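You operate a simulated robot arm through the tools that you are given. There is no shell and no other tool. Be economical: measure what you need, move in short steps, check, and stop when the job is done.

You run a simulated two-armed robot. Do the job below in one go: nothing can be reset, and whatever is moved stays where it is left.

Task
Shut the dryer door. Open the cabinet door, put the torch on the dryer top away on the shelf of the meter cabinet, then shut the door. Put the scrub brush on the washer top away on the drainer. Shut the jar door. Close the packet door. Push the sink door shut. Put the white clothes peg from the worktop on top of the blue care card there and the green clothes peg on the dryer top. Any order will do.

It is judged by the outcome, as a careful person would: the job done as asked, and still so three seconds after it is handed in. It fails if anything else is knocked over, pushed out of place, dropped, spilled or broken.

Robot
Two 7-joint arms with three-finger grippers on one trunk, on a base that drives. Base frame: it is fixed to the floor where the robot stands at the start and does not move with it; the origin is under the middle of the robot, x ahead of it, y to its left, z up. Units: m, rad, N and s.
The left shoulder is at the start at [0.07, 0.146, 1.037], the right one opposite. With the tool pointing down near the work surface each hand reaches from about 0.28 to 0.68 m from the robot's upright axis, wherever it stands, measured 20 degrees to its own side. Places, roughly: cabinet door [0.6, -1.7, 1.5]; care card [-1.5, 2.5, 1]; clothes peg [-1.75, 2.75, 1]; drainer [-1.3, 2.3, 0.9]; dryer door [0.5, 0.2, 0.5]; dryer top [0.8, 0.5, 0.8]; jar door [0, 1, 1.8]; packet door [0.3, 1.4, 1.8]; scrub brush (11x5x7 cm) [1.2, 0.1, 0.9]; shelf of the meter cabinet (19x54 cm) [0.54, -1.8, 0.9]; sink door [-1, 1.7, 0.5]; torch (5x5x16 cm) [0.9, 0.3, 0.9]. Payload 2.2 kg a hand.
The tool frame of a hand sits at the grasp point between the pads (the TCP): z along the fingers, y along the line on which they close. The tips reach 0.028 m beyond it. Largest opening 0.102 m; the body of the gripper starts 0.071 m behind the TCP.
Orientation is that of the tool frame in the base frame, as [roll, pitch, yaw] about the fixed x, y, z axes, in that order (R = Rz(yaw) Ry(pitch) Rx(roll)). With the fingers straight down and closing along the base's y, the tool's x points along the base's -x, its y along +y and its z along -z.

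Tools
- The arms move only by the tool drive_tool. It takes "left_series", "right_series" or both (then of equal length, played together; a hand with none holds still); each is a list of rows, each an object of numbers (a shift or turn left out is 0, a gripper value left out holds the last): "tx", "ty", "tz": the shift along the tool's x, y, z in units of 20 mm (1.0 is 20 mm); "rx", "ry", "rz": the turn, a rotation vector about the tool's x, y, z in units of 8 degrees (1.0 is 8 degrees). In form: [{"tx": .., "ty": .., "tz": .., "rx": .., "ry": .., "rz": ..}, ...]. A call has 1 to 20 rows; each row shifts and turns the commanded pose from where the row before left it, along the tool's axes as they then stand. "left_fingers" and "right_fingers" are, for a hand that has rows, the opening in per cent of the stroke, from 0 (shut) to 100 (fully open), set as the call begins (left out, the last holds). A call with a number of a shift or a turn outside -1 to 1 is refused whole. Each row takes 0.2 s and may step no farther than 0.05 m and 0.15 rad from the row before; otherwise, or with a gripper value out of range, the whole call is refused. A pose out of reach is approached as far as the arm can. The call stops where the force on the tool passes 40 N (or 10 N more than at its start, if that is more) or the arm is blocked; 0.2 s more then pass. The fingers move at their own pace and stop on an object; they squeeze with about 43 N. The grip force told is the motor's: it shows also when the fingers shut on nothing. Time passes only in rows, and 0.2 s behind the last, so rows that do not move let the fingers close. The reply holds the time, the measured pose of the TCP, the force on the tool along the base axes, the opening and the grip force, in the units named above and with some noise, with the torque about the TCP (base axes, N m) and any sound that the robot's microphone picked up, and new pictures: "show" is both (left out), scene, wrist or none (wrist: the cameras of the hands that moved).
- Cameras (640 x 400 px; columns grow to the right, rows downward): "scene" is now at [0.1265, 0.0045, 1.2685]; the picture's right is [0.10, -0.99, 0.00], its down [-0.63, -0.07, -0.78] and it looks along [0.77, 0.08, -0.63] (base axes); focal length 214 px, centre (320, 200). "left" rides on the left gripper at [0.072, 0.038, -0.086] in its tool frame; the picture's right is [-0.47, 0.89, 0.00], its down [-0.60, -0.32, -0.73] and it looks along [-0.65, -0.34, 0.68] (tool axes); focal length 256 px, centre (320, 200). "right" rides on the right gripper at [0.069, 0.044, -0.086] in its tool frame; the picture's right is [-0.53, 0.85, 0.00], its down [-0.58, -0.36, -0.73] and it looks along [-0.62, -0.39, 0.68] (tool axes); focal length 256 px, centre (320, 200). There is no depth. A picture from a camera that has moved, and an enlarged one, comes with that camera's place and axes in the base frame and with its lens. The place of the scene camera against the robot may be out by one fixed shift of up to 0.018 m in any direction.
- raise_lower(by): slides the trunk up (or, below 0, down) by that many m; the arms and the scene camera ride with it, the base frame stays. It gives what a move gives, with no picture.
- base_move(legs): drives the robot by 1 to 6 legs, each [ahead, left, turn to the left] in m, m and rad, along the robot's own axes; the way and the turn of a leg run together, so that a leg with both is an arc; at most 1.5 m and 3.142 rad a leg. The arms and the cameras ride along, it lands a little off, and it stops where it bumps. It gives what a move gives, and a new picture of the scene camera.
- head_to(pan, tilt): turns the head with the scene camera to pan (to the left, within 1.501 rad either way) and tilt (down, from -0.506 to 1.204), counted from straight ahead of the robot. It gives what a move gives, and a new picture of the scene camera.
- close_up(camera, box): a new picture of the part [left, top, right, bottom] of that camera's present view, enlarged. It takes no simulated time.
- job_done(): hands the job in; it is judged then, once.

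Work in short steps. Places have to be worked out from the pictures, the camera data and where the tool is seen: move nearer, look again, correct. Check each grasp and each placing, and mend what went wrong. You have 207 turns and 260 pictures in all, those below and enlarged ones among them. Open the grippers and draw the arms clear of the work before you hand the job in, unless the task says otherwise.

The tools are called as name(argument=value, ...) on one line, values as JSON. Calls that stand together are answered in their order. drive_tool: Moves the arms, as the interface text tells. Its arguments: {"type":"object","properties":{"left_series":{"type":"array","items":{"type":"object","properties":{"tx":{"type":"number"},"ty":{"type":"number"},"tz":{"type":"number"},"rx":{"type":"number"},"ry":{"type":"number"},"rz":{"type":"number"}}}},"left_fingers":{"type":"number"},"right_series":{"type":"array","items":{"type":"object","properties":{"tx":{"type":"number"},"ty":{"type":"number"},"tz":{"type":"number"},"rx":{"type":"number"},"ry":{"type":"number"},"rz":{"type":"number"}}}},"right_fingers":{"type":"number"},"show":{"type":"string","enum":["both","scene","wrist","none"]}},"required":[]} The other tools are called the same way: raise_lower (by) slides the trunk up or down; base_move (legs) drives the base; head_to (pan, tilt) turns the head that bears the scene camera; close_up (camera, box) takes an enlarged picture of a part of a camera's view; job_done () hands the job in.

At the start:

```text
t: 0.0
left_ee_pos: [0.4452, 0.3582, 1.1785]
left_ee_rot: [-3.141, -0.001, -3.139]
left_ft_force: [0.0, -0.2, -0.3]
left_wrist_torque: [0.01, 0.01, 0.0]
left_opening: 0.102
left_grip_force: 0.2
right_ee_pos: [0.4615, -0.1254, 1.18]
right_ee_rot: [-3.14, -0.002, -3.141]
right_ft_force: [0.0, -1.1, -0.8]
right_wrist_torque: [0.0, -0.01, 0.0]
right_opening: 0.1018
right_grip_force: 0.0
trunk travel left (down, up): [-0.574, 0.366]
robot x, y, heading: [0.0008, -0.0001, 0.001]
head pan, tilt: [0.105, 0.684]
```

scene: 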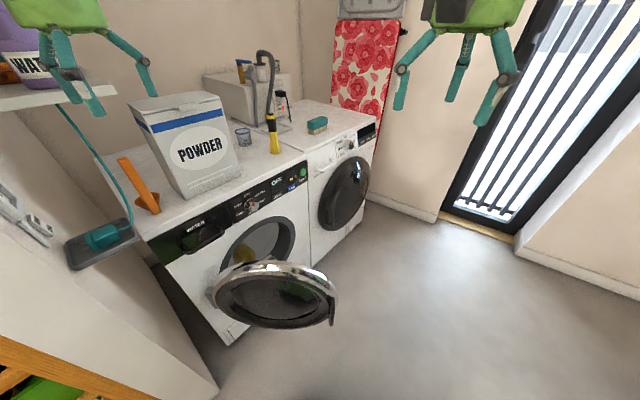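
right: 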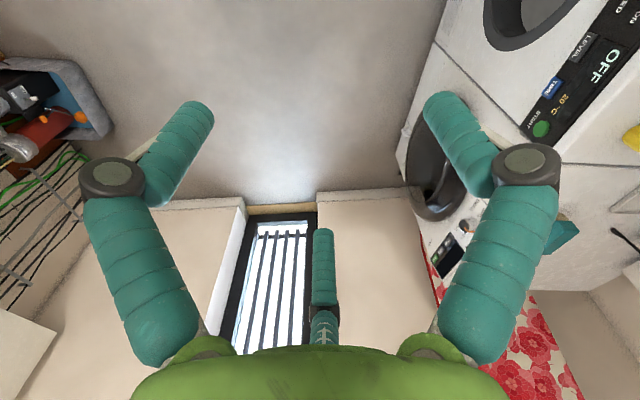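
left: 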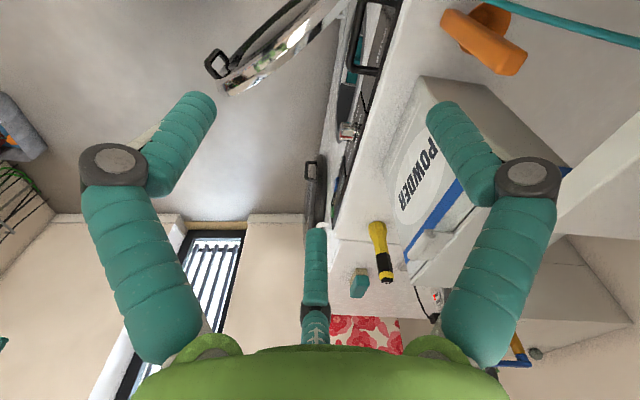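

The dryer door is open ahead of me, and the torch and brush stand on the machine tops. I look around first to map the room.

head_to(pan=1.45, tilt=0.3)

head_to(pan=-1.45, tilt=0.3)

head_to(pan=0.5, tilt=0.4)

```text
t: 1.5
left_ee_pos: [0.4461, 0.3595, 1.1795]
left_ee_rot: [3.141, 0.0, -3.141]
left_ft_force: [0.4, 0.7, 0.6]
left_wrist_torque: [0.0, 0.01, 0.03]
left_opening: 0.1023
left_grip_force: 0.1
right_ee_pos: [0.4615, -0.1248, 1.182]
right_ee_rot: [-3.141, -0.001, -3.141]
right_ft_force: [0.4, 0.5, 0.4]
right_wrist_torque: [0.01, 0.02, -0.01]
right_opening: 0.102
right_grip_force: 0.1
trunk travel left (down, up): [-0.574, 0.366]
robot x, y, heading: [0.0037, -0.0032, -0.002]
head pan, tilt: [1.45, 0.3]
camera scene: at [0.0527, 0.0882, 1.3032], right [0.99, -0.12, 0.0], down [-0.04, -0.29, -0.96], along [0.12, 0.95, -0.3], focal length 214 px, centre (320, 200)
```

scene: 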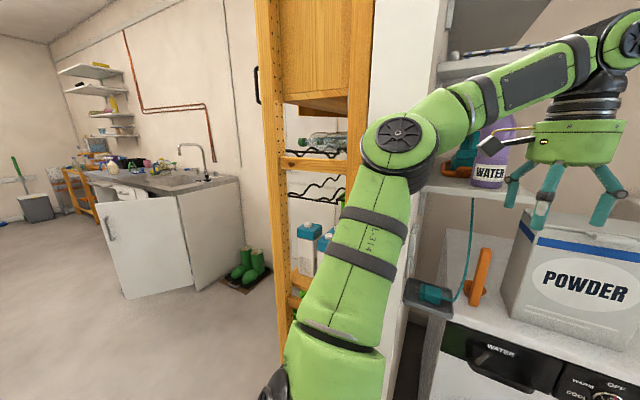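

```text
t: 4.0
left_ee_pos: [0.4468, 0.3584, 1.1796]
left_ee_rot: [-3.14, 0.001, -3.14]
left_ft_force: [0.4, -0.3, 0.4]
left_wrist_torque: [0.01, -0.01, -0.03]
left_opening: 0.1019
left_grip_force: 0.0
right_ee_pos: [0.4604, -0.1245, 1.1809]
right_ee_rot: [3.141, 0.0, -3.141]
right_ft_force: [0.3, -0.4, -0.4]
right_wrist_torque: [0.01, -0.02, -0.01]
right_opening: 0.1021
right_grip_force: 0.0
trunk travel left (down, up): [-0.574, 0.366]
robot x, y, heading: [0.0003, -0.0005, 0.003]
head pan, tilt: [-1.45, 0.3]
camera scene: at [0.0527, -0.0972, 1.3032], right [-0.99, -0.12, 0.0], down [-0.04, 0.29, -0.96], along [0.12, -0.95, -0.3], focal length 214 px, centre (320, 200)
```

scene: 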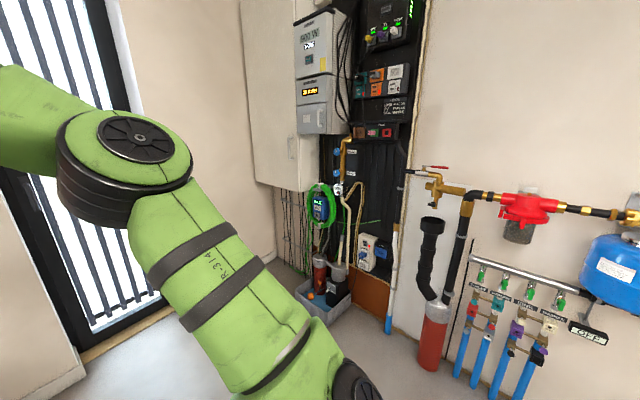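

```text
t: 5.9
left_ee_pos: [0.4465, 0.36, 1.1797]
left_ee_rot: [-3.141, -0.001, -3.139]
left_ft_force: [0.0, 0.4, -1.0]
left_wrist_torque: [0.02, -0.01, -0.02]
left_opening: 0.1021
left_grip_force: 0.1
right_ee_pos: [0.4611, -0.1238, 1.181]
right_ee_rot: [-3.142, -0.001, 3.141]
right_ft_force: [-0.2, 0.7, -0.6]
right_wrist_torque: [0.0, 0.03, -0.01]
right_opening: 0.1019
right_grip_force: 0.0
trunk travel left (down, up): [-0.574, 0.366]
robot x, y, heading: [0.0007, -0.0004, 0.002]
head pan, tilt: [0.499, 0.4]
camera scene: at [0.1228, 0.0398, 1.2939], right [0.48, -0.88, 0.0], down [-0.34, -0.19, -0.92], along [0.81, 0.44, -0.39], focal length 214 px, centre (320, 200)
```

scene: 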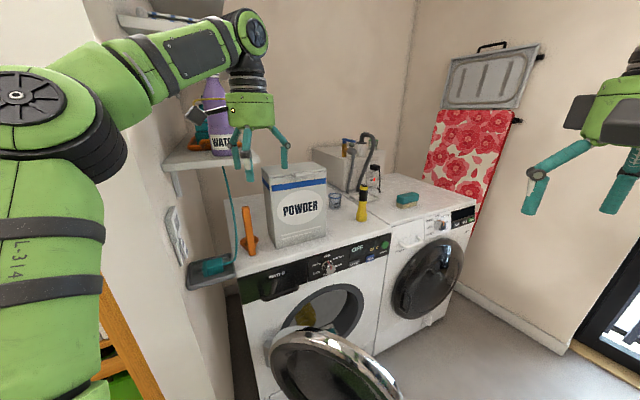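

I look at the dryer door and the front of the machine more closely.

head_to(pan=0.25, tilt=1.0)

close_up(camera="scene", box=[120, 0, 520, 250])

```text
t: 6.9
left_ee_pos: [0.447, 0.3602, 1.1797]
left_ee_rot: [-3.141, 0.001, -3.141]
left_ft_force: [-0.3, 0.2, -0.1]
left_wrist_torque: [0.02, 0.02, 0.01]
left_opening: 0.1022
left_grip_force: 0.1
right_ee_pos: [0.4608, -0.1246, 1.1803]
right_ee_rot: [-3.14, 0.0, -3.141]
right_ft_force: [0.0, -0.8, 0.4]
right_wrist_torque: [-0.04, 0.0, -0.01]
right_opening: 0.1021
right_grip_force: 0.0
trunk travel left (down, up): [-0.574, 0.366]
robot x, y, heading: [0.0028, 0.001, 0.005]
head pan, tilt: [0.25, 1.0]
camera scene: at [0.1089, 0.0128, 1.2438], right [0.25, -0.97, 0.0], down [-0.81, -0.21, -0.54], along [0.52, 0.13, -0.84], focal length 214 px, centre (320, 200)
```

scene: 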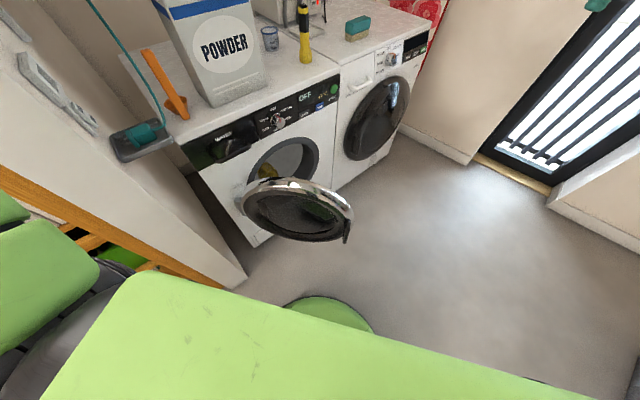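

```text
1.60 times, centred on (320, 125) of scene
camera zoom: at [0.1089, 0.0128, 1.2438], right [0.25, -0.97, 0.0], down [-0.81, -0.21, -0.54], along [0.52, 0.13, -0.84], focal length 343 px, centre (320, 320)
```

zoom: 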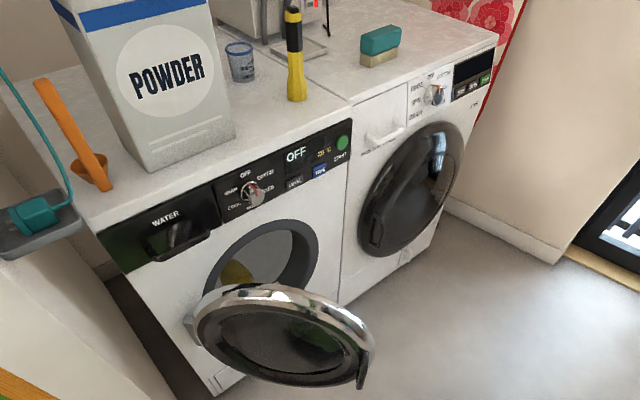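

The dryer front faces roughly (-0.51,-0.86); its door is hinged at about (0.51,0.41) with its free edge near (0.50,0.03), z 0.5. I tuck the left hand in and turn the right hand to point ahead with the fingers shut.

drive_tool(left_series=[{"tx": 1, "ty": -1}, {"tx": 1, "ty": -1}, {"tx": 1, "ty": -1}, {"tx": 1, "ty": -1}, {"tx": 1, "ty": -1}, {"tx": 1, "ty": -1}, {"tx": 0.5, "ty": -1}, {}, {}, {}, {}, {}], right_series=[{"ry": -1}, {"ry": -1}, {"ry": -1}, {"ry": -1}, {"ry": -1}, {"ry": -1}, {"ry": -1}, {"ry": -1}, {"ry": -1}, {"ry": -1}, {"ry": -1}, {"ry": -0.25}], right_fingers=0, show="none")

```text
t: 9.5
left_ee_pos: [0.3154, 0.2202, 1.1805]
left_ee_rot: [3.142, 0.001, -3.139]
left_ft_force: [-0.2, 0.3, -0.4]
left_wrist_torque: [-0.03, -0.02, -0.01]
left_opening: 0.1019
left_grip_force: 0.1
right_ee_pos: [0.4588, -0.1244, 1.1818]
right_ee_rot: [0.491, 1.567, 0.49]
right_ft_force: [-0.3, 0.0, -0.4]
right_wrist_torque: [0.01, -0.01, 0.01]
right_opening: 0.0021
right_grip_force: 31.6
trunk travel left (down, up): [-0.574, 0.366]
robot x, y, heading: [-0.0016, 0.0002, -0.001]
head pan, tilt: [0.25, 1.0]
```

Now back off a little to clear the door, then lower the trunk.

base_move(legs=[[-0.15, -0.08, 0], [0, 0, 0.5]])

raise_lower(by=-0.56)

head_to(pan=0.0, tilt=0.3)

```text
t: 12.4
left_ee_pos: [0.0186, 0.2655, 1.1783]
left_ee_rot: [3.141, 0.001, -2.637]
left_ft_force: [-0.1, -0.2, 0.1]
left_wrist_torque: [0.05, -0.01, -0.04]
left_opening: 0.1019
left_grip_force: 0.1
right_ee_pos: [0.3123, 0.0323, 1.1805]
right_ee_rot: [1.936, 1.571, 2.442]
right_ft_force: [0.2, 0.3, 0.0]
right_wrist_torque: [0.03, -0.02, 0.02]
right_opening: 0.0021
right_grip_force: 31.3
trunk travel left (down, up): [-0.574, 0.366]
robot x, y, heading: [-0.151, -0.0814, 0.505]
head pan, tilt: [0.25, 1.0]
camera scene: at [-0.0645, -0.0128, 1.2437], right [0.68, -0.73, 0.0], down [-0.61, -0.58, -0.54], along [0.39, 0.37, -0.84], focal length 214 px, centre (320, 200)
```

scene: 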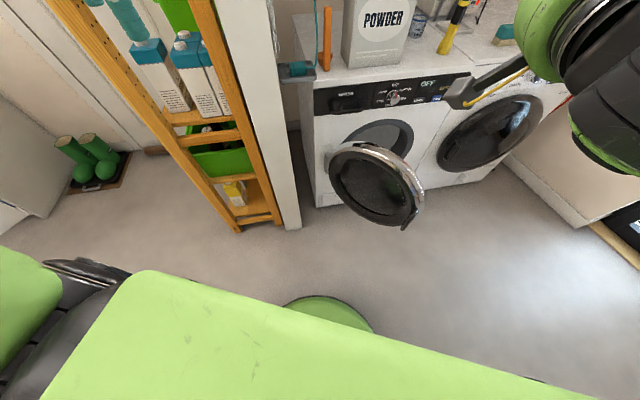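

```text
refused: -0.56 is not a number from -0.4 to 0.4
```

```text
t: 13.5
left_ee_pos: [0.0185, 0.2659, 1.1798]
left_ee_rot: [3.141, -0.001, -2.635]
left_ft_force: [0.5, -0.2, 0.0]
left_wrist_torque: [0.0, 0.01, -0.02]
left_opening: 0.1019
left_grip_force: 0.1
right_ee_pos: [0.3122, 0.0335, 1.1808]
right_ee_rot: [1.493, 1.57, 1.997]
right_ft_force: [-0.1, 0.7, -0.6]
right_wrist_torque: [0.03, -0.02, -0.03]
right_opening: 0.0022
right_grip_force: 31.5
trunk travel left (down, up): [-0.574, 0.366]
robot x, y, heading: [-0.1515, -0.0781, 0.506]
head pan, tilt: [0.0, 0.3]
camera scene: at [-0.0337, -0.0153, 1.3031], right [0.48, -0.88, 0.0], down [-0.26, -0.14, -0.95], along [0.84, 0.46, -0.3], focal length 214 px, centre (320, 200)
```

scene: 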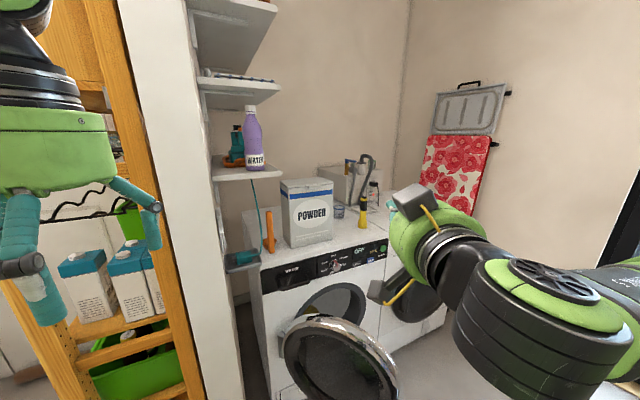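

The base stands as wanted and the door is in view; I lower the trunk in two steps.

raise_lower(by=-0.4)

raise_lower(by=-0.15)

head_to(pan=0.0, tilt=0.4)

```text
t: 17.3
left_ee_pos: [0.0192, 0.2659, 0.7797]
left_ee_rot: [-3.141, 0.002, -2.635]
left_ft_force: [-0.3, 0.7, -0.3]
left_wrist_torque: [0.02, 0.0, 0.0]
left_opening: 0.102
left_grip_force: 0.1
right_ee_pos: [0.312, 0.0325, 0.7815]
right_ee_rot: [1.274, 1.571, 1.778]
right_ft_force: [0.0, 0.2, 0.2]
right_wrist_torque: [-0.02, 0.0, -0.02]
right_opening: 0.002
right_grip_force: 31.4
trunk travel left (down, up): [-0.174, 0.766]
robot x, y, heading: [-0.1511, -0.0802, 0.504]
head pan, tilt: [0.0, 0.3]
```

```text
t: 19.1
left_ee_pos: [0.0198, 0.2654, 0.6299]
left_ee_rot: [3.141, 0.001, -2.636]
left_ft_force: [0.4, 0.1, 0.4]
left_wrist_torque: [-0.01, 0.02, 0.01]
left_opening: 0.102
left_grip_force: 0.1
right_ee_pos: [0.3121, 0.0342, 0.6319]
right_ee_rot: [-2.231, 1.57, -1.726]
right_ft_force: [0.1, -0.1, 1.1]
right_wrist_torque: [0.04, -0.01, 0.02]
right_opening: 0.0018
right_grip_force: 31.2
trunk travel left (down, up): [-0.024, 0.916]
robot x, y, heading: [-0.1502, -0.0801, 0.501]
head pan, tilt: [0.0, 0.3]
```

```text
t: 19.7
left_ee_pos: [0.0197, 0.2658, 0.6299]
left_ee_rot: [3.141, 0.002, -2.636]
left_ft_force: [-0.4, -0.4, 0.5]
left_wrist_torque: [0.01, 0.01, 0.01]
left_opening: 0.1018
left_grip_force: 0.0
right_ee_pos: [0.3123, 0.0325, 0.6307]
right_ee_rot: [-1.389, 1.571, -0.884]
right_ft_force: [0.1, 0.2, 0.0]
right_wrist_torque: [-0.02, 0.02, 0.04]
right_opening: 0.002
right_grip_force: 31.2
trunk travel left (down, up): [-0.024, 0.916]
robot x, y, heading: [-0.149, -0.0818, 0.508]
head pan, tilt: [0.0, 0.4]
camera scene: at [-0.0343, -0.0157, 0.744], right [0.48, -0.88, 0.0], down [-0.34, -0.19, -0.92], along [0.81, 0.45, -0.39], focal length 214 px, centre (320, 200)
```

scene: 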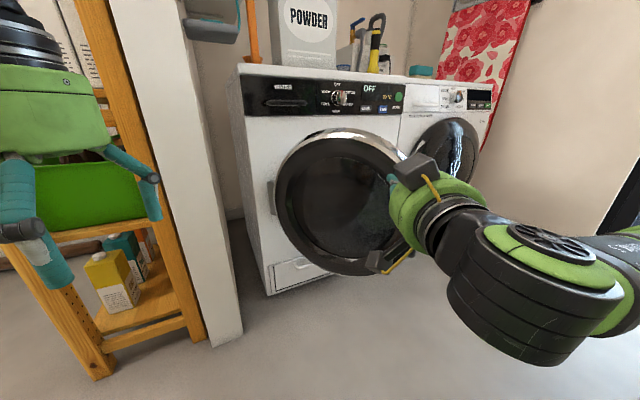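

The hand points at the door's outer face; the door centre is near z 0.51. I lower the hand 0.1 m and push ahead until contact.

drive_tool(right_series=[{"tx": 1}, {"tx": 1}, {"tx": 1}, {"tx": 1}, {"tx": 1}, {"tz": 1}, {"tz": 1}, {"tz": 1}, {"tz": 1}, {"tz": 1}, {"tz": 1}, {"tz": 1}, {"tz": 1}, {"tz": 1}], show="scene")

```text
t: 22.7
left_ee_pos: [0.0197, 0.2653, 0.6296]
left_ee_rot: [-3.141, -0.001, -2.637]
left_ft_force: [-0.1, 0.5, 0.1]
left_wrist_torque: [-0.02, -0.01, 0.03]
left_opening: 0.1021
left_grip_force: 0.1
right_ee_pos: [0.4856, 0.1454, 0.5434]
right_ee_rot: [1.231, 1.57, 1.737]
right_ft_force: [-0.2, -0.3, 0.1]
right_wrist_torque: [-0.01, 0.01, -0.01]
right_opening: 0.0021
right_grip_force: 32.0
right hand out of reach, approached as far as the arm can: row 2, 3, 4, 5
trunk travel left (down, up): [-0.024, 0.916]
robot x, y, heading: [-0.1505, -0.0805, 0.508]
head pan, tilt: [0.0, 0.4]
camera scene: at [-0.0343, -0.0156, 0.7439], right [0.48, -0.88, 0.0], down [-0.34, -0.19, -0.92], along [0.81, 0.45, -0.39], focal length 214 px, centre (320, 200)
```

scene: 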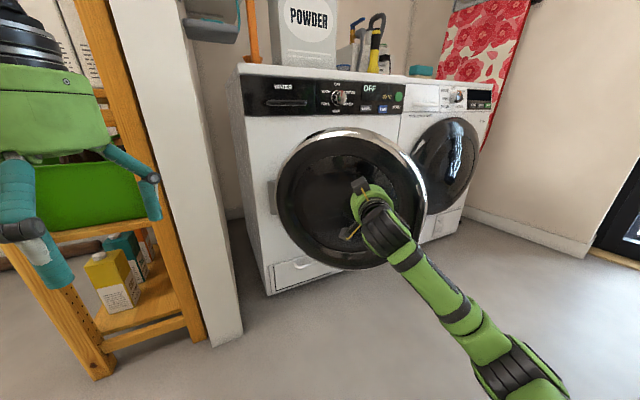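

No resistance yet; I push further ahead, drifting toward the free edge.

drive_tool(right_series=[{"tz": 1, "ty": -0.4}, {"tz": 1, "ty": -0.4}, {"tz": 1, "ty": -0.4}, {"tz": 1, "ty": -0.4}, {"tz": 1, "ty": -0.4}, {"tz": 1, "ty": -0.4}, {"tz": 1, "ty": -0.4}, {"tz": 1, "ty": -0.4}], show="scene")

```text
t: 24.5
left_ee_pos: [0.019, 0.2652, 0.6305]
left_ee_rot: [-3.14, 0.0, -2.636]
left_ft_force: [0.0, 0.6, 0.0]
left_wrist_torque: [0.01, -0.01, 0.02]
left_opening: 0.1021
left_grip_force: 0.1
right_ee_pos: [0.6594, 0.1686, 0.5445]
right_ee_rot: [-0.627, 1.57, -0.123]
right_ft_force: [-0.1, -0.1, -0.3]
right_wrist_torque: [-0.01, -0.02, -0.02]
right_opening: 0.0022
right_grip_force: 32.1
trunk travel left (down, up): [-0.024, 0.916]
robot x, y, heading: [-0.1483, -0.0801, 0.508]
head pan, tilt: [0.0, 0.4]
camera scene: at [-0.0343, -0.0157, 0.7439], right [0.48, -0.88, 0.0], down [-0.34, -0.19, -0.92], along [0.81, 0.45, -0.39], focal length 214 px, centre (320, 200)
```

scene: 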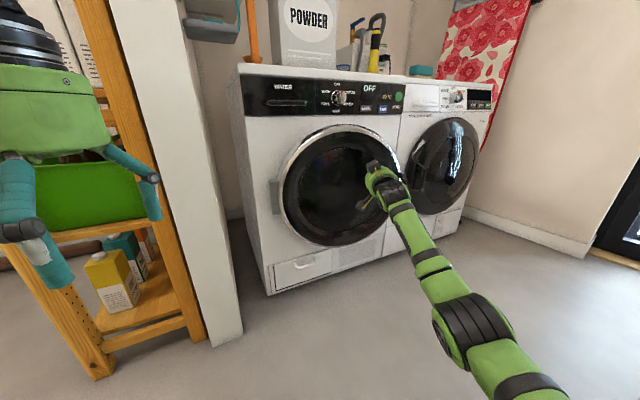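

The door is swinging in with the hand. I keep pushing.

drive_tool(right_series=[{"tz": 1}, {"tz": 1}, {"tz": 1}, {"tz": 1}, {"tz": 1}, {"tz": 1}], show="scene")

```text
t: 25.9
left_ee_pos: [0.0195, 0.2658, 0.6295]
left_ee_rot: [3.141, 0.001, -2.635]
left_ft_force: [0.3, 0.0, 0.0]
left_wrist_torque: [0.02, 0.01, 0.0]
left_opening: 0.1017
left_grip_force: 0.1
right_ee_pos: [0.6895, 0.1839, 0.5405]
right_ee_rot: [-2.721, 1.57, -2.218]
right_ft_force: [-0.9, 0.3, 0.0]
right_wrist_torque: [0.02, 0.01, 0.02]
right_opening: 0.0019
right_grip_force: 31.3
right hand out of reach, approached as far as the arm can: row 2, 3, 4, 5, 6
trunk travel left (down, up): [-0.024, 0.916]
robot x, y, heading: [-0.1524, -0.0841, 0.503]
head pan, tilt: [0.0, 0.4]
camera scene: at [-0.0343, -0.0157, 0.7439], right [0.48, -0.88, 0.0], down [-0.34, -0.19, -0.92], along [0.81, 0.45, -0.39], focal length 214 px, centre (320, 200)
```

scene: 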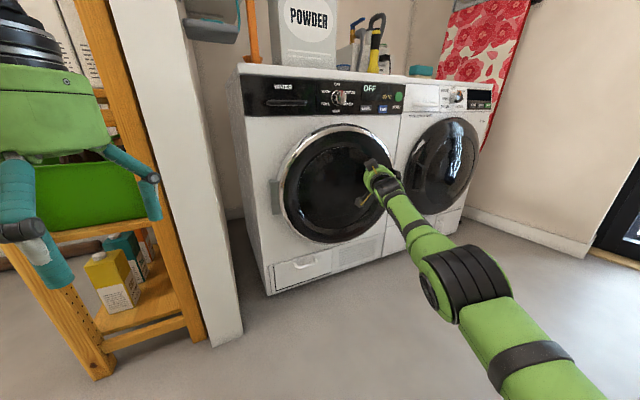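

The arm is at full stretch, so I draw the hand back, drive nearer and push on.

drive_tool(right_series=[{"tz": -1}, {"tz": -1}, {"tz": -1}, {"tz": -1}, {"tz": -1}, {"tz": -1}, {"tz": -1}, {"tz": -1}, {"tz": -1}, {"tz": -1}, {"tz": -1}, {"tz": -1}], show="none")

base_move(legs=[[0.15, -0.06, 0]])

```text
t: 28.5
left_ee_pos: [0.0198, 0.2643, 0.6306]
left_ee_rot: [3.141, 0.001, -2.635]
left_ft_force: [0.4, -0.2, 0.2]
left_wrist_torque: [-0.01, 0.01, 0.0]
left_opening: 0.1023
left_grip_force: 0.1
right_ee_pos: [0.4792, 0.0683, 0.5395]
right_ee_rot: [0.125, 1.57, 0.629]
right_ft_force: [0.4, 0.5, -0.7]
right_wrist_torque: [0.05, -0.01, 0.0]
right_opening: 0.0023
right_grip_force: 32.1
trunk travel left (down, up): [-0.024, 0.916]
robot x, y, heading: [-0.1519, -0.079, 0.507]
head pan, tilt: [0.0, 0.4]
```

```text
t: 30.0
left_ee_pos: [0.1798, 0.2852, 0.6292]
left_ee_rot: [3.141, 0.002, -2.639]
left_ft_force: [-0.2, 0.7, -0.3]
left_wrist_torque: [0.0, 0.02, -0.06]
left_opening: 0.1019
left_grip_force: 0.1
right_ee_pos: [0.6405, 0.087, 0.5395]
right_ee_rot: [-2.713, 1.57, -2.21]
right_ft_force: [0.7, 0.6, -0.1]
right_wrist_torque: [0.03, 0.0, -0.01]
right_opening: 0.0021
right_grip_force: 31.3
trunk travel left (down, up): [-0.024, 0.916]
robot x, y, heading: [0.0112, -0.0624, 0.503]
head pan, tilt: [0.0, 0.4]
camera scene: at [0.126, 0.003, 0.7439], right [0.48, -0.88, 0.0], down [-0.34, -0.19, -0.92], along [0.81, 0.44, -0.39], focal length 214 px, centre (320, 200)
```

scene: 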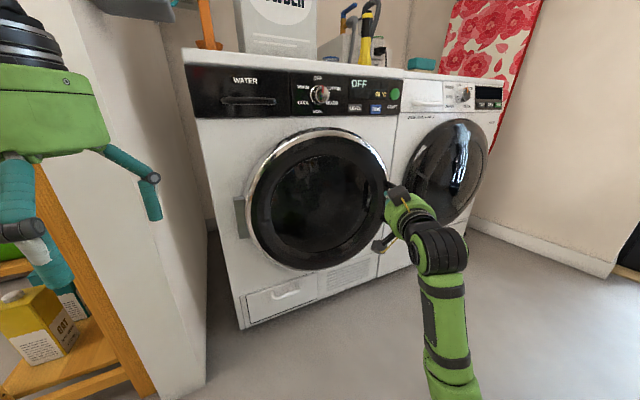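

The door looks nearly shut; I push near its free edge until contact force.

drive_tool(right_series=[{"ty": 1}, {"ty": 1}, {"ty": 1}, {"tz": 1}, {"tz": 1}, {"tz": 1}, {"tz": 1}, {"tz": 1}, {"tz": 1}, {"tz": 1}, {"tz": 1}, {"tz": 1}, {"tz": 1}], show="scene")

```text
t: 32.4
left_ee_pos: [0.178, 0.2825, 0.6302]
left_ee_rot: [3.14, 0.004, -2.639]
left_ft_force: [-0.4, 0.2, 0.3]
left_wrist_torque: [0.0, -0.02, -0.03]
left_opening: 0.1019
left_grip_force: 0.2
right_ee_pos: [0.7453, 0.2089, 0.5432]
right_ee_rot: [-0.071, 1.567, 0.425]
right_ft_force: [-30.0, -22.1, -1.3]
right_wrist_torque: [0.46, -0.15, 0.03]
right_opening: 0.0057
right_grip_force: 31.5
trunk travel left (down, up): [-0.024, 0.916]
robot x, y, heading: [0.0098, -0.0603, 0.495]
head pan, tilt: [0.0, 0.4]
stopped in row 12 (right hand): the force on the tool passed its limit at 160 N (the readings are from after the stop); the commanded pose is now the measured one
camera scene: at [0.123, 0.0003, 0.7445], right [0.48, -0.88, 0.0], down [-0.34, -0.18, -0.92], along [0.81, 0.44, -0.39], focal length 214 px, centre (320, 200)
```

scene: 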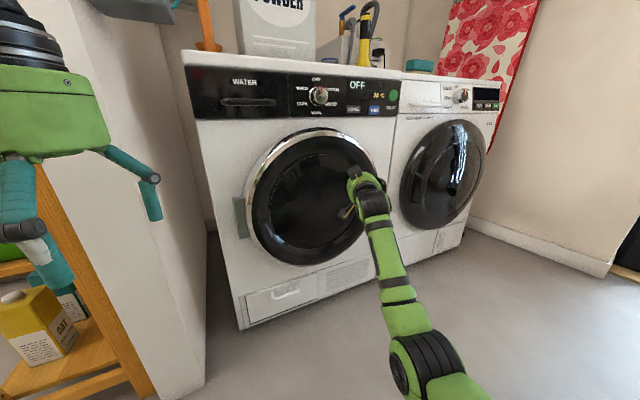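

The door hit its stop with a hard spike. I draw back and look at whether it is flush.

drive_tool(right_series=[{"tz": -1}, {"tz": -1}, {"tz": -1}, {"tz": -1}, {"tz": -1}, {"tz": -1}, {"tz": -1, "ty": -1}, {"tz": -1, "ty": -1}, {"tz": -1, "ty": -1}, {"tz": -1, "ty": -1}], show="scene")

close_up(camera="scene", box=[180, 90, 420, 330])

```text
t: 34.6
left_ee_pos: [0.1766, 0.2832, 0.6318]
left_ee_rot: [-3.138, 0.007, -2.64]
left_ft_force: [0.5, 0.6, 0.7]
left_wrist_torque: [-0.01, -0.01, 0.0]
left_opening: 0.1022
left_grip_force: 0.1
right_ee_pos: [0.6062, 0.0464, 0.5502]
right_ee_rot: [-0.4, 1.56, 0.099]
right_ft_force: [0.1, -0.6, 0.0]
right_wrist_torque: [-0.02, 0.04, 0.02]
right_opening: 0.0022
right_grip_force: 31.4
trunk travel left (down, up): [-0.024, 0.916]
robot x, y, heading: [0.0069, -0.0619, 0.501]
head pan, tilt: [0.0, 0.4]
camera scene: at [0.1208, 0.0026, 0.7465], right [0.48, -0.88, 0.0], down [-0.33, -0.19, -0.92], along [0.81, 0.44, -0.38], focal length 214 px, centre (320, 200)
```

scene: 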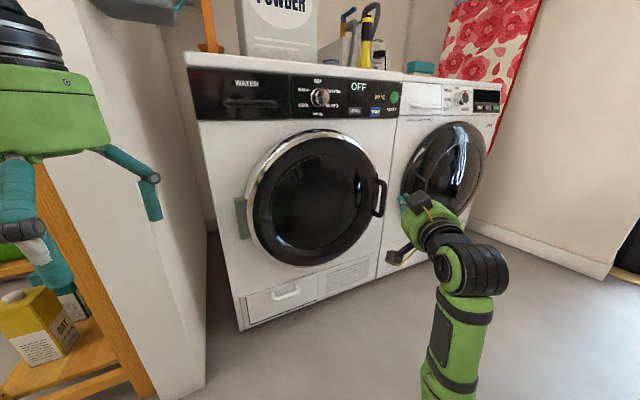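

```text
1.67 times, centred on (300, 210) of scene
camera zoom: at [0.1208, 0.0026, 0.7465], right [0.48, -0.88, 0.0], down [-0.33, -0.19, -0.92], along [0.81, 0.44, -0.38], focal length 358 px, centre (353, 183)
```

zoom: 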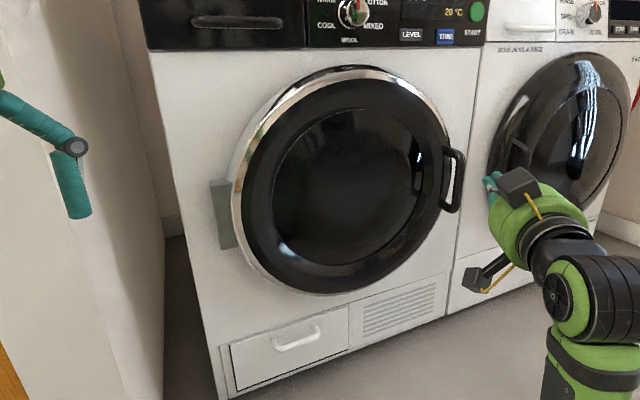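

It looks shut or almost so. I push once more, gently this time, to confirm the stop.

drive_tool(right_series=[{"tz": 1, "ty": 1}, {"tz": 1, "ty": 1}, {"tz": 1, "ty": 1}, {"tz": 1, "ty": 0.3}, {"tz": 1}, {"tz": 1}, {"tz": 1}, {"tz": 1}, {"tz": 0.5}, {"tz": 0.25}, {"tz": 0.25}, {"tz": 0.25}, {"tz": 0.25}, {"tz": 0.25}, {"tz": 0.25}, {"tz": 0.25}, {"tz": 0.25}, {"tz": 0.25}], show="scene")

```text
t: 37.9
left_ee_pos: [0.1805, 0.2826, 0.6288]
left_ee_rot: [-3.141, 0.001, -2.642]
left_ft_force: [0.1, 0.6, -0.1]
left_wrist_torque: [0.0, -0.03, 0.02]
left_opening: 0.1019
left_grip_force: 0.0
right_ee_pos: [0.7555, 0.1989, 0.5382]
right_ee_rot: [-2.795, 1.563, -2.297]
right_ft_force: [-14.7, -8.9, -1.1]
right_wrist_torque: [0.08, -0.06, 0.14]
right_opening: 0.0021
right_grip_force: 31.9
trunk travel left (down, up): [-0.024, 0.916]
robot x, y, heading: [0.0108, -0.0618, 0.501]
head pan, tilt: [0.0, 0.4]
stopped in row 16 (right hand): the force on the tool passed its limit at 54 N (the readings are from after the stop); the commanded pose is now the measured one
camera scene: at [0.124, 0.001, 0.7442], right [0.48, -0.88, 0.0], down [-0.34, -0.19, -0.92], along [0.81, 0.44, -0.39], focal length 214 px, centre (320, 200)
```

scene: 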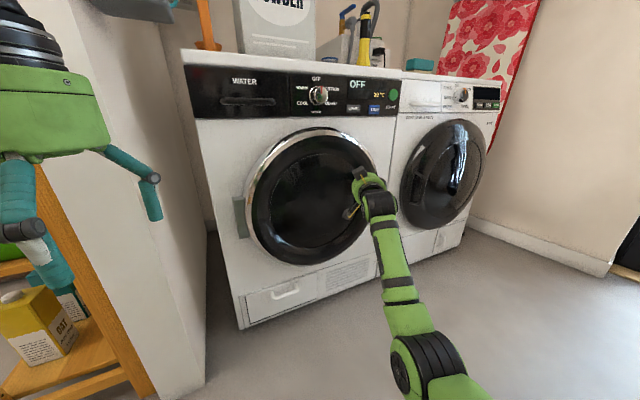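

The door meets a firm stop in the same plane: dryer shut. I draw the hand back and raise the trunk to view the machine tops.

drive_tool(right_series=[{"tz": -1}, {"tz": -1}, {"tz": -1}, {"tz": -1}, {"tz": -1}, {"tz": -1}, {"tz": -1}, {"tz": -1}, {"tz": -1}, {"tz": -1}, {"tz": -1}, {"tz": -1}, {"tz": -1}], show="none")

raise_lower(by=0.4)

base_move(legs=[[0.0, -0.35, 0.55]])

```text
t: 40.9
left_ee_pos: [0.1688, 0.2819, 0.6371]
left_ee_rot: [-3.135, 0.02, -2.639]
left_ft_force: [-0.4, 1.0, 0.4]
left_wrist_torque: [0.01, -0.01, -0.01]
left_opening: 0.1021
left_grip_force: 0.0
right_ee_pos: [0.5191, 0.0698, 0.5796]
right_ee_rot: [-0.409, 1.493, 0.074]
right_ft_force: [-0.3, -0.6, 1.1]
right_wrist_torque: [0.01, 0.01, 0.0]
right_opening: 0.0018
right_grip_force: 31.2
trunk travel left (down, up): [-0.024, 0.916]
robot x, y, heading: [0.0119, -0.0619, 0.498]
head pan, tilt: [0.0, 0.4]
stopped in row 13 (right hand): the arm was blocked; the commanded pose is now the measured one
```

```text
t: 44.8
left_ee_pos: [0.1797, 0.284, 1.0298]
left_ee_rot: [3.141, 0.0, -2.639]
left_ft_force: [-0.2, -0.1, -0.5]
left_wrist_torque: [0.04, -0.02, 0.01]
left_opening: 0.1019
left_grip_force: 0.0
right_ee_pos: [0.5292, 0.0715, 0.9609]
right_ee_rot: [-0.525, 1.521, -0.042]
right_ft_force: [0.1, 0.0, 0.2]
right_wrist_torque: [0.0, 0.02, 0.01]
right_opening: 0.0018
right_grip_force: 31.8
trunk travel left (down, up): [-0.424, 0.516]
robot x, y, heading: [0.0104, -0.0668, 0.501]
head pan, tilt: [0.0, 0.4]
```

```text
t: 47.0
left_ee_pos: [0.2166, 0.0739, 1.0299]
left_ee_rot: [-3.141, 0.0, -2.09]
left_ft_force: [0.2, 0.4, -0.7]
left_wrist_torque: [0.04, 0.0, 0.0]
left_opening: 0.1022
left_grip_force: 0.0
right_ee_pos: [0.6263, 0.0748, 0.9604]
right_ee_rot: [-0.519, 1.522, 0.511]
right_ft_force: [-0.4, 0.0, -1.6]
right_wrist_torque: [0.05, 0.0, 0.0]
right_opening: 0.0023
right_grip_force: 31.7
trunk travel left (down, up): [-0.424, 0.516]
robot x, y, heading: [0.2494, -0.3106, 1.04]
head pan, tilt: [0.0, 0.4]
camera scene: at [0.3129, -0.1904, 1.1439], right [0.87, -0.5, 0.0], down [-0.19, -0.34, -0.92], along [0.46, 0.8, -0.39], focal length 214 px, centre (320, 200)
```

scene: 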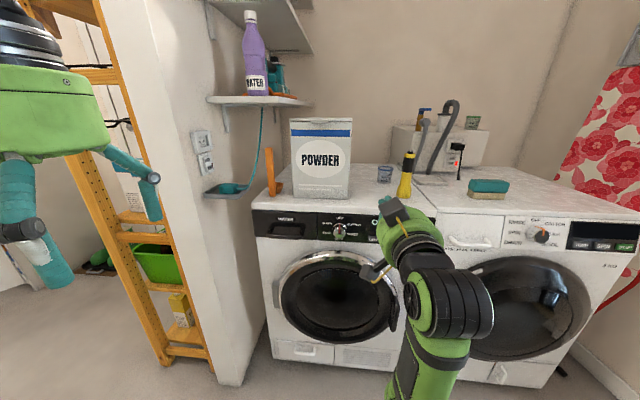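

The front edge is level in view, so heading 1.04 squares me to the machines. The torch base triangulates to about (0.92,0.27), top surface z about 0.865. I roll the right hand over so its camera is on top, so it can grip from the front.

drive_tool(right_series=[{"rz": 1}, {"rz": 1}, {"rz": 1}, {"rz": 1}, {"rz": 1}, {"rz": 1}, {"rz": 1}, {"rz": 1}, {"rz": 1}, {"rz": 1}, {"rz": 1}, {"rz": 1}, {"rz": 1}, {"rz": 1}, {"rz": 1}, {"rz": 1}, {"rz": 1}, {"rz": 1}, {"rz": 1}, {"rz": 1}], right_fingers=100, show="wrist")

```text
t: 51.2
left_ee_pos: [0.2155, 0.074, 1.0294]
left_ee_rot: [-3.141, 0.0, -2.091]
left_ft_force: [-0.1, -0.3, -0.9]
left_wrist_torque: [-0.01, -0.01, -0.01]
left_opening: 0.1018
left_grip_force: 0.2
right_ee_pos: [0.6457, 0.0671, 0.958]
right_ee_rot: [1.445, -1.111, 2.657]
right_ft_force: [0.0, -0.4, -0.1]
right_wrist_torque: [0.0, 0.0, 0.0]
right_opening: 0.1019
right_grip_force: 0.0
trunk travel left (down, up): [-0.424, 0.516]
robot x, y, heading: [0.2535, -0.3106, 1.052]
head pan, tilt: [0.0, 0.4]
camera right: at [0.5998, -0.0119, 1.0354], right [0.82, -0.56, -0.11], down [-0.45, -0.53, -0.72], along [0.34, 0.64, -0.69], focal length 256 px, centre (320, 200)
```

right: 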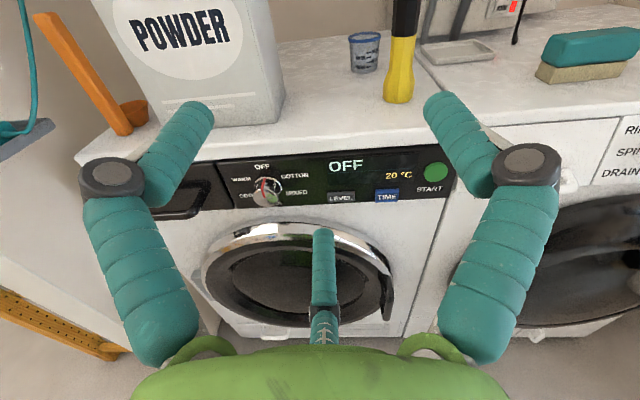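

The roll works; the wrist view puts the torch at about (0.907,0.264). I finish the roll, level, tilt slightly down, and aim square ahead.

drive_tool(right_series=[{"rz": 1}, {"rz": 1}, {"rz": 1}, {"rz": 0.3}, {"rx": 0.55, "ry": -0.4}, {"ry": -1}, {"ry": -0.5}], show="none")

base_move(legs=[[0.17, -0.12, 0]])

close_up(camera="right", box=[0, 0, 640, 400])

```text
t: 52.8
left_ee_pos: [0.2163, 0.0742, 1.0298]
left_ee_rot: [3.14, 0.002, -2.089]
left_ft_force: [-0.2, -0.4, -0.5]
left_wrist_torque: [0.03, 0.02, -0.01]
left_opening: 0.102
left_grip_force: 0.1
right_ee_pos: [0.6383, 0.0667, 0.9591]
right_ee_rot: [-2.845, -1.343, 0.805]
right_ft_force: [-0.3, -0.2, 0.3]
right_wrist_torque: [-0.01, 0.0, 0.01]
right_opening: 0.1019
right_grip_force: 0.0
right hand out of reach, approached as far as the arm can: row 4
trunk travel left (down, up): [-0.424, 0.516]
robot x, y, heading: [0.2505, -0.3098, 1.05]
head pan, tilt: [0.0, 0.4]
```

```text
t: 54.5
left_ee_pos: [0.4064, 0.1574, 1.029]
left_ee_rot: [-3.141, 0.0, -2.095]
left_ft_force: [0.2, 0.4, 0.0]
left_wrist_torque: [0.0, 0.0, 0.01]
left_opening: 0.1019
left_grip_force: 0.0
right_ee_pos: [0.829, 0.1484, 0.9601]
right_ee_rot: [-2.819, -1.346, 0.776]
right_ft_force: [0.7, 0.6, 0.6]
right_wrist_torque: [0.01, -0.03, 0.04]
right_opening: 0.1022
right_grip_force: 0.1
trunk travel left (down, up): [-0.424, 0.516]
robot x, y, heading: [0.4368, -0.2254, 1.038]
head pan, tilt: [0.0, 0.4]
camera scene: at [0.5019, -0.1073, 1.1439], right [0.86, -0.5, 0.0], down [-0.2, -0.34, -0.92], along [0.46, 0.8, -0.39], focal length 214 px, centre (320, 200)
```

scene: 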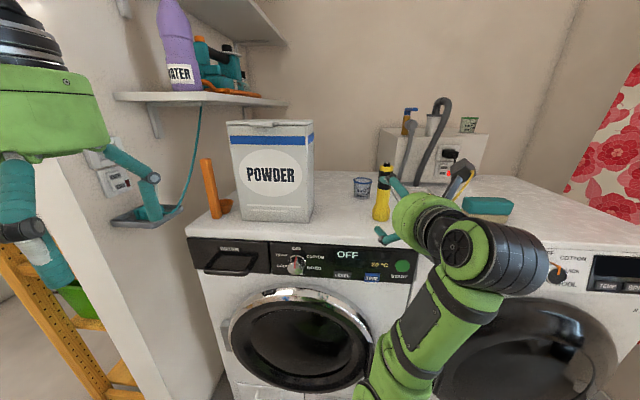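

```text
1.00 times, centred on (320, 200) of right (not enlarged: the box is as wide or as high as the picture)
camera zoom: at [0.8388, 0.065, 1.0432], right [0.66, -0.47, -0.58], down [-0.74, -0.56, -0.38], along [-0.14, 0.68, -0.72], focal length 256 px, centre (320, 200)
```

zoom: 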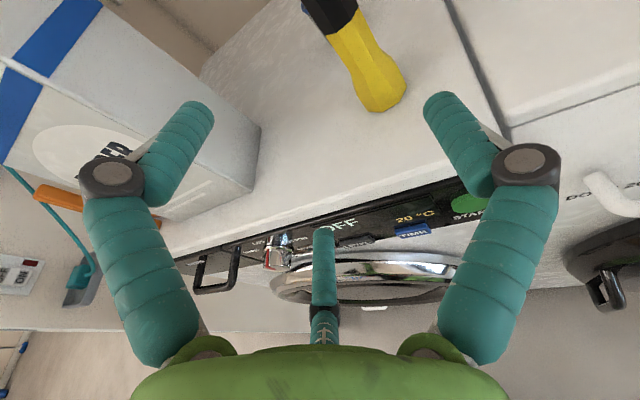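

The tool points square ahead, 12° down; torch is 0.145 m ahead and 0.024 m to the right of the TCP. I align and go most of the way, then look.

drive_tool(right_series=[{"ty": 0.6, "tx": 0.3}, {"ty": 0.6, "tx": 0.3}, {"tz": 1}, {"tz": 1}, {"tz": 1}, {"tz": 1}, {"tz": 0.5}])

```text
t: 56.1
left_ee_pos: [0.4065, 0.1583, 1.029]
left_ee_rot: [3.14, -0.001, -2.094]
left_ft_force: [-0.5, 0.5, 0.6]
left_wrist_torque: [-0.03, 0.02, -0.01]
left_opening: 0.1019
left_grip_force: 0.1
right_ee_pos: [0.8958, 0.2161, 0.9529]
right_ee_rot: [-2.849, -1.348, 0.795]
right_ft_force: [-0.3, 0.2, -0.1]
right_wrist_torque: [-0.01, 0.01, 0.06]
right_opening: 0.1022
right_grip_force: 0.0
trunk travel left (down, up): [-0.424, 0.516]
robot x, y, heading: [0.4353, -0.2296, 1.047]
head pan, tilt: [0.0, 0.4]
camera scene: at [0.5015, -0.1073, 1.1439], right [0.86, -0.5, 0.0], down [-0.2, -0.34, -0.92], along [0.46, 0.8, -0.39], focal length 214 px, centre (320, 200)
camera right: at [0.9045, 0.1326, 1.0358], right [0.66, -0.48, -0.57], down [-0.74, -0.55, -0.39], along [-0.13, 0.68, -0.72], focal length 256 px, centre (320, 200)
```

scene: 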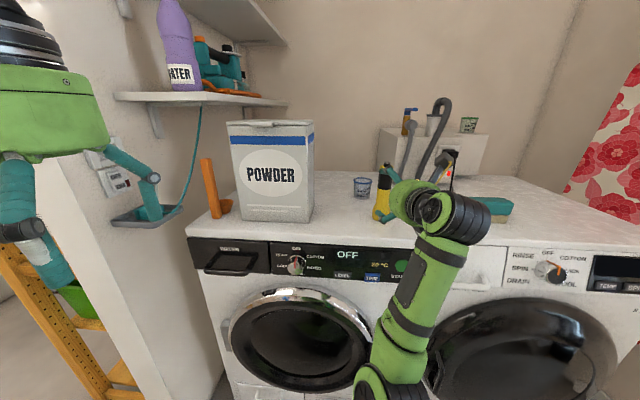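
right: 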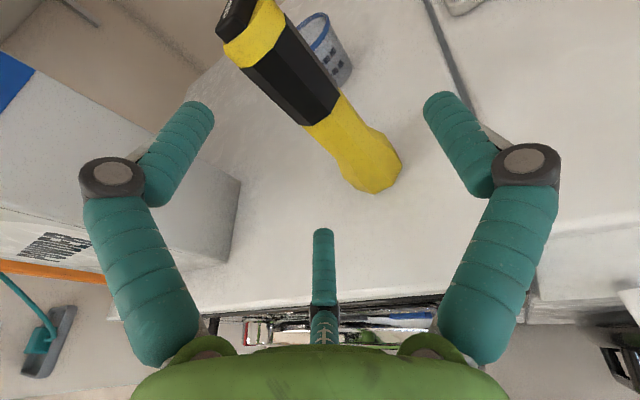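

The torch sits centred, 0.057 m ahead. I move in and close.

drive_tool(right_series=[{"tz": 1}, {"tz": 1}, {"tz": 0.8}], show="none")

drive_tool(right_series=[{}, {}, {}], right_fingers=0, show="wrist")

```text
t: 56.9
left_ee_pos: [0.4062, 0.1579, 1.0292]
left_ee_rot: [3.141, -0.001, -2.093]
left_ft_force: [-0.2, 0.2, 0.1]
left_wrist_torque: [0.04, 0.0, 0.0]
left_opening: 0.102
left_grip_force: 0.0
right_ee_pos: [0.9186, 0.2653, 0.9404]
right_ee_rot: [-2.827, -1.347, 0.776]
right_ft_force: [0.2, 0.0, -0.6]
right_wrist_torque: [0.01, -0.03, -0.01]
right_opening: 0.1019
right_grip_force: 0.1
trunk travel left (down, up): [-0.424, 0.516]
robot x, y, heading: [0.4382, -0.2254, 1.047]
head pan, tilt: [0.0, 0.4]
```

```text
t: 57.7
left_ee_pos: [0.4054, 0.157, 1.0301]
left_ee_rot: [-3.14, 0.0, -2.096]
left_ft_force: [-0.7, 0.0, 0.2]
left_wrist_torque: [0.0, 0.03, 0.03]
left_opening: 0.1019
left_grip_force: 0.2
right_ee_pos: [0.9189, 0.2669, 0.9414]
right_ee_rot: [-2.824, -1.35, 0.773]
right_ft_force: [1.8, -1.0, 2.4]
right_wrist_torque: [-0.02, -0.22, -0.06]
right_opening: 0.0463
right_grip_force: 43.2
trunk travel left (down, up): [-0.424, 0.516]
robot x, y, heading: [0.4373, -0.2255, 1.046]
head pan, tilt: [0.0, 0.4]
camera right: at [0.9279, 0.1816, 1.0245], right [0.66, -0.48, -0.58], down [-0.74, -0.56, -0.39], along [-0.14, 0.68, -0.72], focal length 256 px, centre (320, 200)
```

right: 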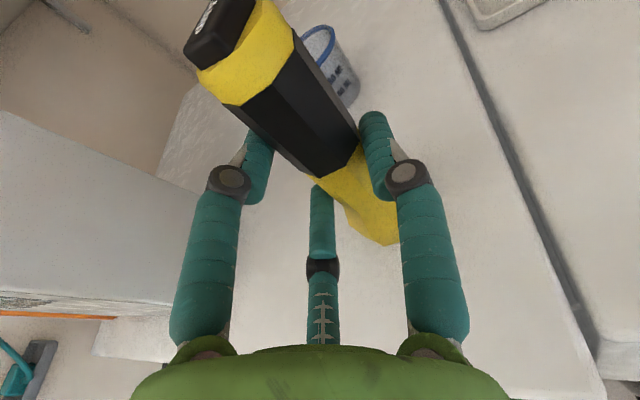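

Grip holds at 46 mm. I lift the torch and back away.

drive_tool(right_series=[{"tx": 0.5}, {"tx": 1, "tz": -0.2}, {"tx": 1, "tz": -0.3}, {"tx": 1, "tz": -0.5}, {"tx": 1, "tz": -1}, {"tz": -1}, {"tz": -1}, {"tz": -1}])

```text
t: 59.5
left_ee_pos: [0.4064, 0.158, 1.0291]
left_ee_rot: [-3.141, 0.001, -2.093]
left_ft_force: [0.9, 0.1, 0.6]
left_wrist_torque: [0.03, -0.04, -0.01]
left_opening: 0.1021
left_grip_force: 0.0
right_ee_pos: [0.8871, 0.1935, 1.048]
right_ee_rot: [-2.822, -1.345, 0.778]
right_ft_force: [-0.4, -1.0, -1.0]
right_wrist_torque: [0.01, 0.03, -0.02]
right_opening: 0.0459
right_grip_force: 43.0
trunk travel left (down, up): [-0.424, 0.516]
robot x, y, heading: [0.4348, -0.2303, 1.051]
head pan, tilt: [0.0, 0.4]
camera scene: at [0.5014, -0.1077, 1.144], right [0.86, -0.5, 0.0], down [-0.2, -0.34, -0.92], along [0.46, 0.8, -0.39], focal length 214 px, centre (320, 200)
camera right: at [0.8965, 0.1092, 1.1316], right [0.66, -0.47, -0.58], down [-0.73, -0.56, -0.38], along [-0.14, 0.68, -0.72], focal length 256 px, centre (320, 200)
```

scene: 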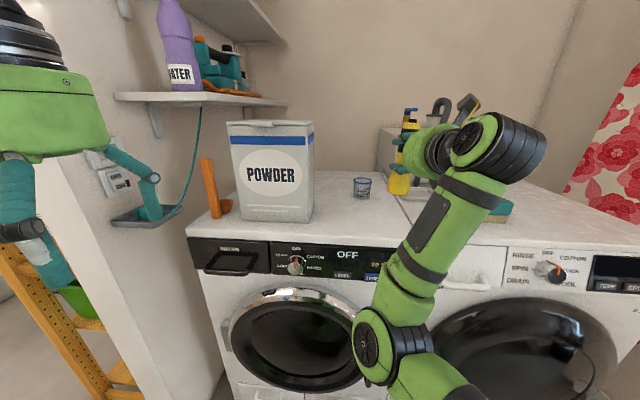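
right: 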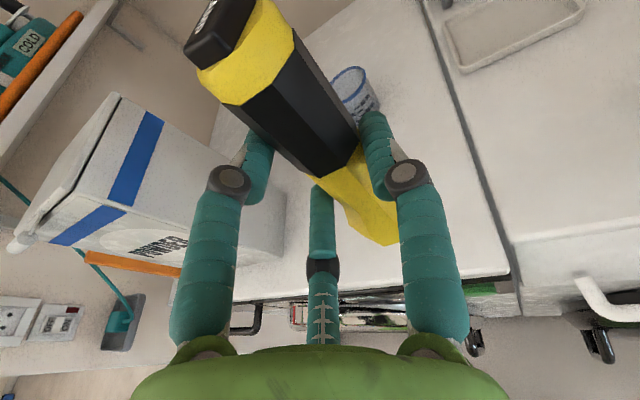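

Torch is held. I back off and turn around to face the meter cabinet.

base_move(legs=[[-0.35, 0, 0], [0, 0, -3.1]])

head_to(pan=0.0, tilt=0.1)

```text
t: 69.1
left_ee_pos: [0.295, -0.9115, 1.0297]
left_ee_rot: [-3.141, -0.001, 1.045]
left_ft_force: [0.0, 0.1, 0.3]
left_wrist_torque: [0.0, -0.01, -0.01]
left_opening: 0.1022
left_grip_force: 0.1
right_ee_pos: [-0.1846, -0.9475, 1.0477]
right_ee_rot: [-2.822, -1.349, -2.367]
right_ft_force: [-0.1, 0.1, -1.1]
right_wrist_torque: [0.01, -0.03, -0.02]
right_opening: 0.046
right_grip_force: 43.2
trunk travel left (down, up): [-0.424, 0.516]
robot x, y, heading: [0.2631, -0.524, -2.099]
head pan, tilt: [0.0, 0.4]
camera scene: at [0.1834, -0.6553, 1.1439], right [-0.86, 0.5, 0.0], down [0.2, 0.34, -0.92], along [-0.46, -0.8, -0.39], focal length 214 px, centre (320, 200)
```

scene: 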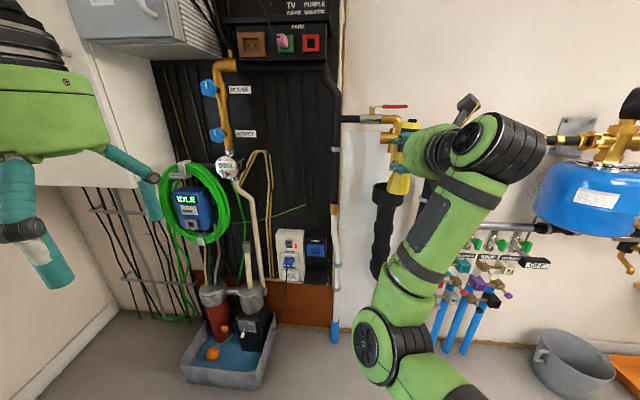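

```text
t: 69.9
left_ee_pos: [0.2961, -0.9118, 1.0292]
left_ee_rot: [-3.142, 0.001, 1.047]
left_ft_force: [0.0, 0.2, -0.4]
left_wrist_torque: [0.04, -0.01, 0.01]
left_opening: 0.1023
left_grip_force: 0.1
right_ee_pos: [-0.185, -0.9474, 1.0489]
right_ee_rot: [-2.824, -1.345, -2.367]
right_ft_force: [0.4, 0.5, -2.3]
right_wrist_torque: [0.0, 0.0, -0.02]
right_opening: 0.0459
right_grip_force: 43.0
trunk travel left (down, up): [-0.424, 0.516]
robot x, y, heading: [0.2639, -0.5269, -2.101]
head pan, tilt: [0.0, 0.099]
camera scene: at [0.1838, -0.6548, 1.1718], right [-0.86, 0.5, 0.0], down [0.05, 0.09, -0.99], along [-0.5, -0.86, -0.1], focal length 214 px, centre (320, 200)
```

scene: 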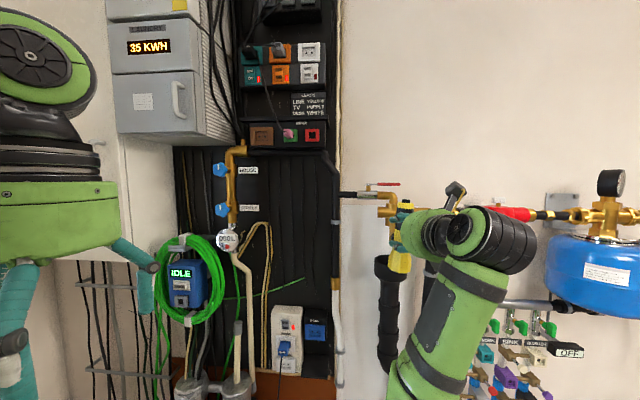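

The cabinet is to my left with meter boxes on its side. I pan left and look at its door.

head_to(pan=0.9, tilt=0.0)

```text
t: 71.1
left_ee_pos: [0.296, -0.9121, 1.0294]
left_ee_rot: [-3.141, 0.0, 1.045]
left_ft_force: [0.5, -0.1, -0.2]
left_wrist_torque: [-0.01, 0.01, 0.02]
left_opening: 0.102
left_grip_force: 0.2
right_ee_pos: [-0.1856, -0.9473, 1.0483]
right_ee_rot: [-2.822, -1.35, -2.367]
right_ft_force: [-1.0, 0.7, -3.0]
right_wrist_torque: [0.04, -0.01, 0.03]
right_opening: 0.0462
right_grip_force: 42.3
trunk travel left (down, up): [-0.424, 0.516]
robot x, y, heading: [0.2656, -0.526, -2.104]
head pan, tilt: [0.901, 0.0]
camera scene: at [0.2628, -0.6591, 1.1809], right [-0.93, -0.36, 0.0], down [0.0, 0.0, -1.0], along [0.36, -0.93, 0.0], focal length 214 px, centre (320, 200)
```

scene: 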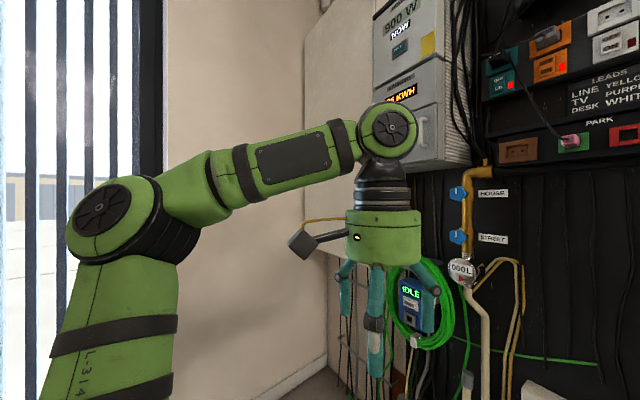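

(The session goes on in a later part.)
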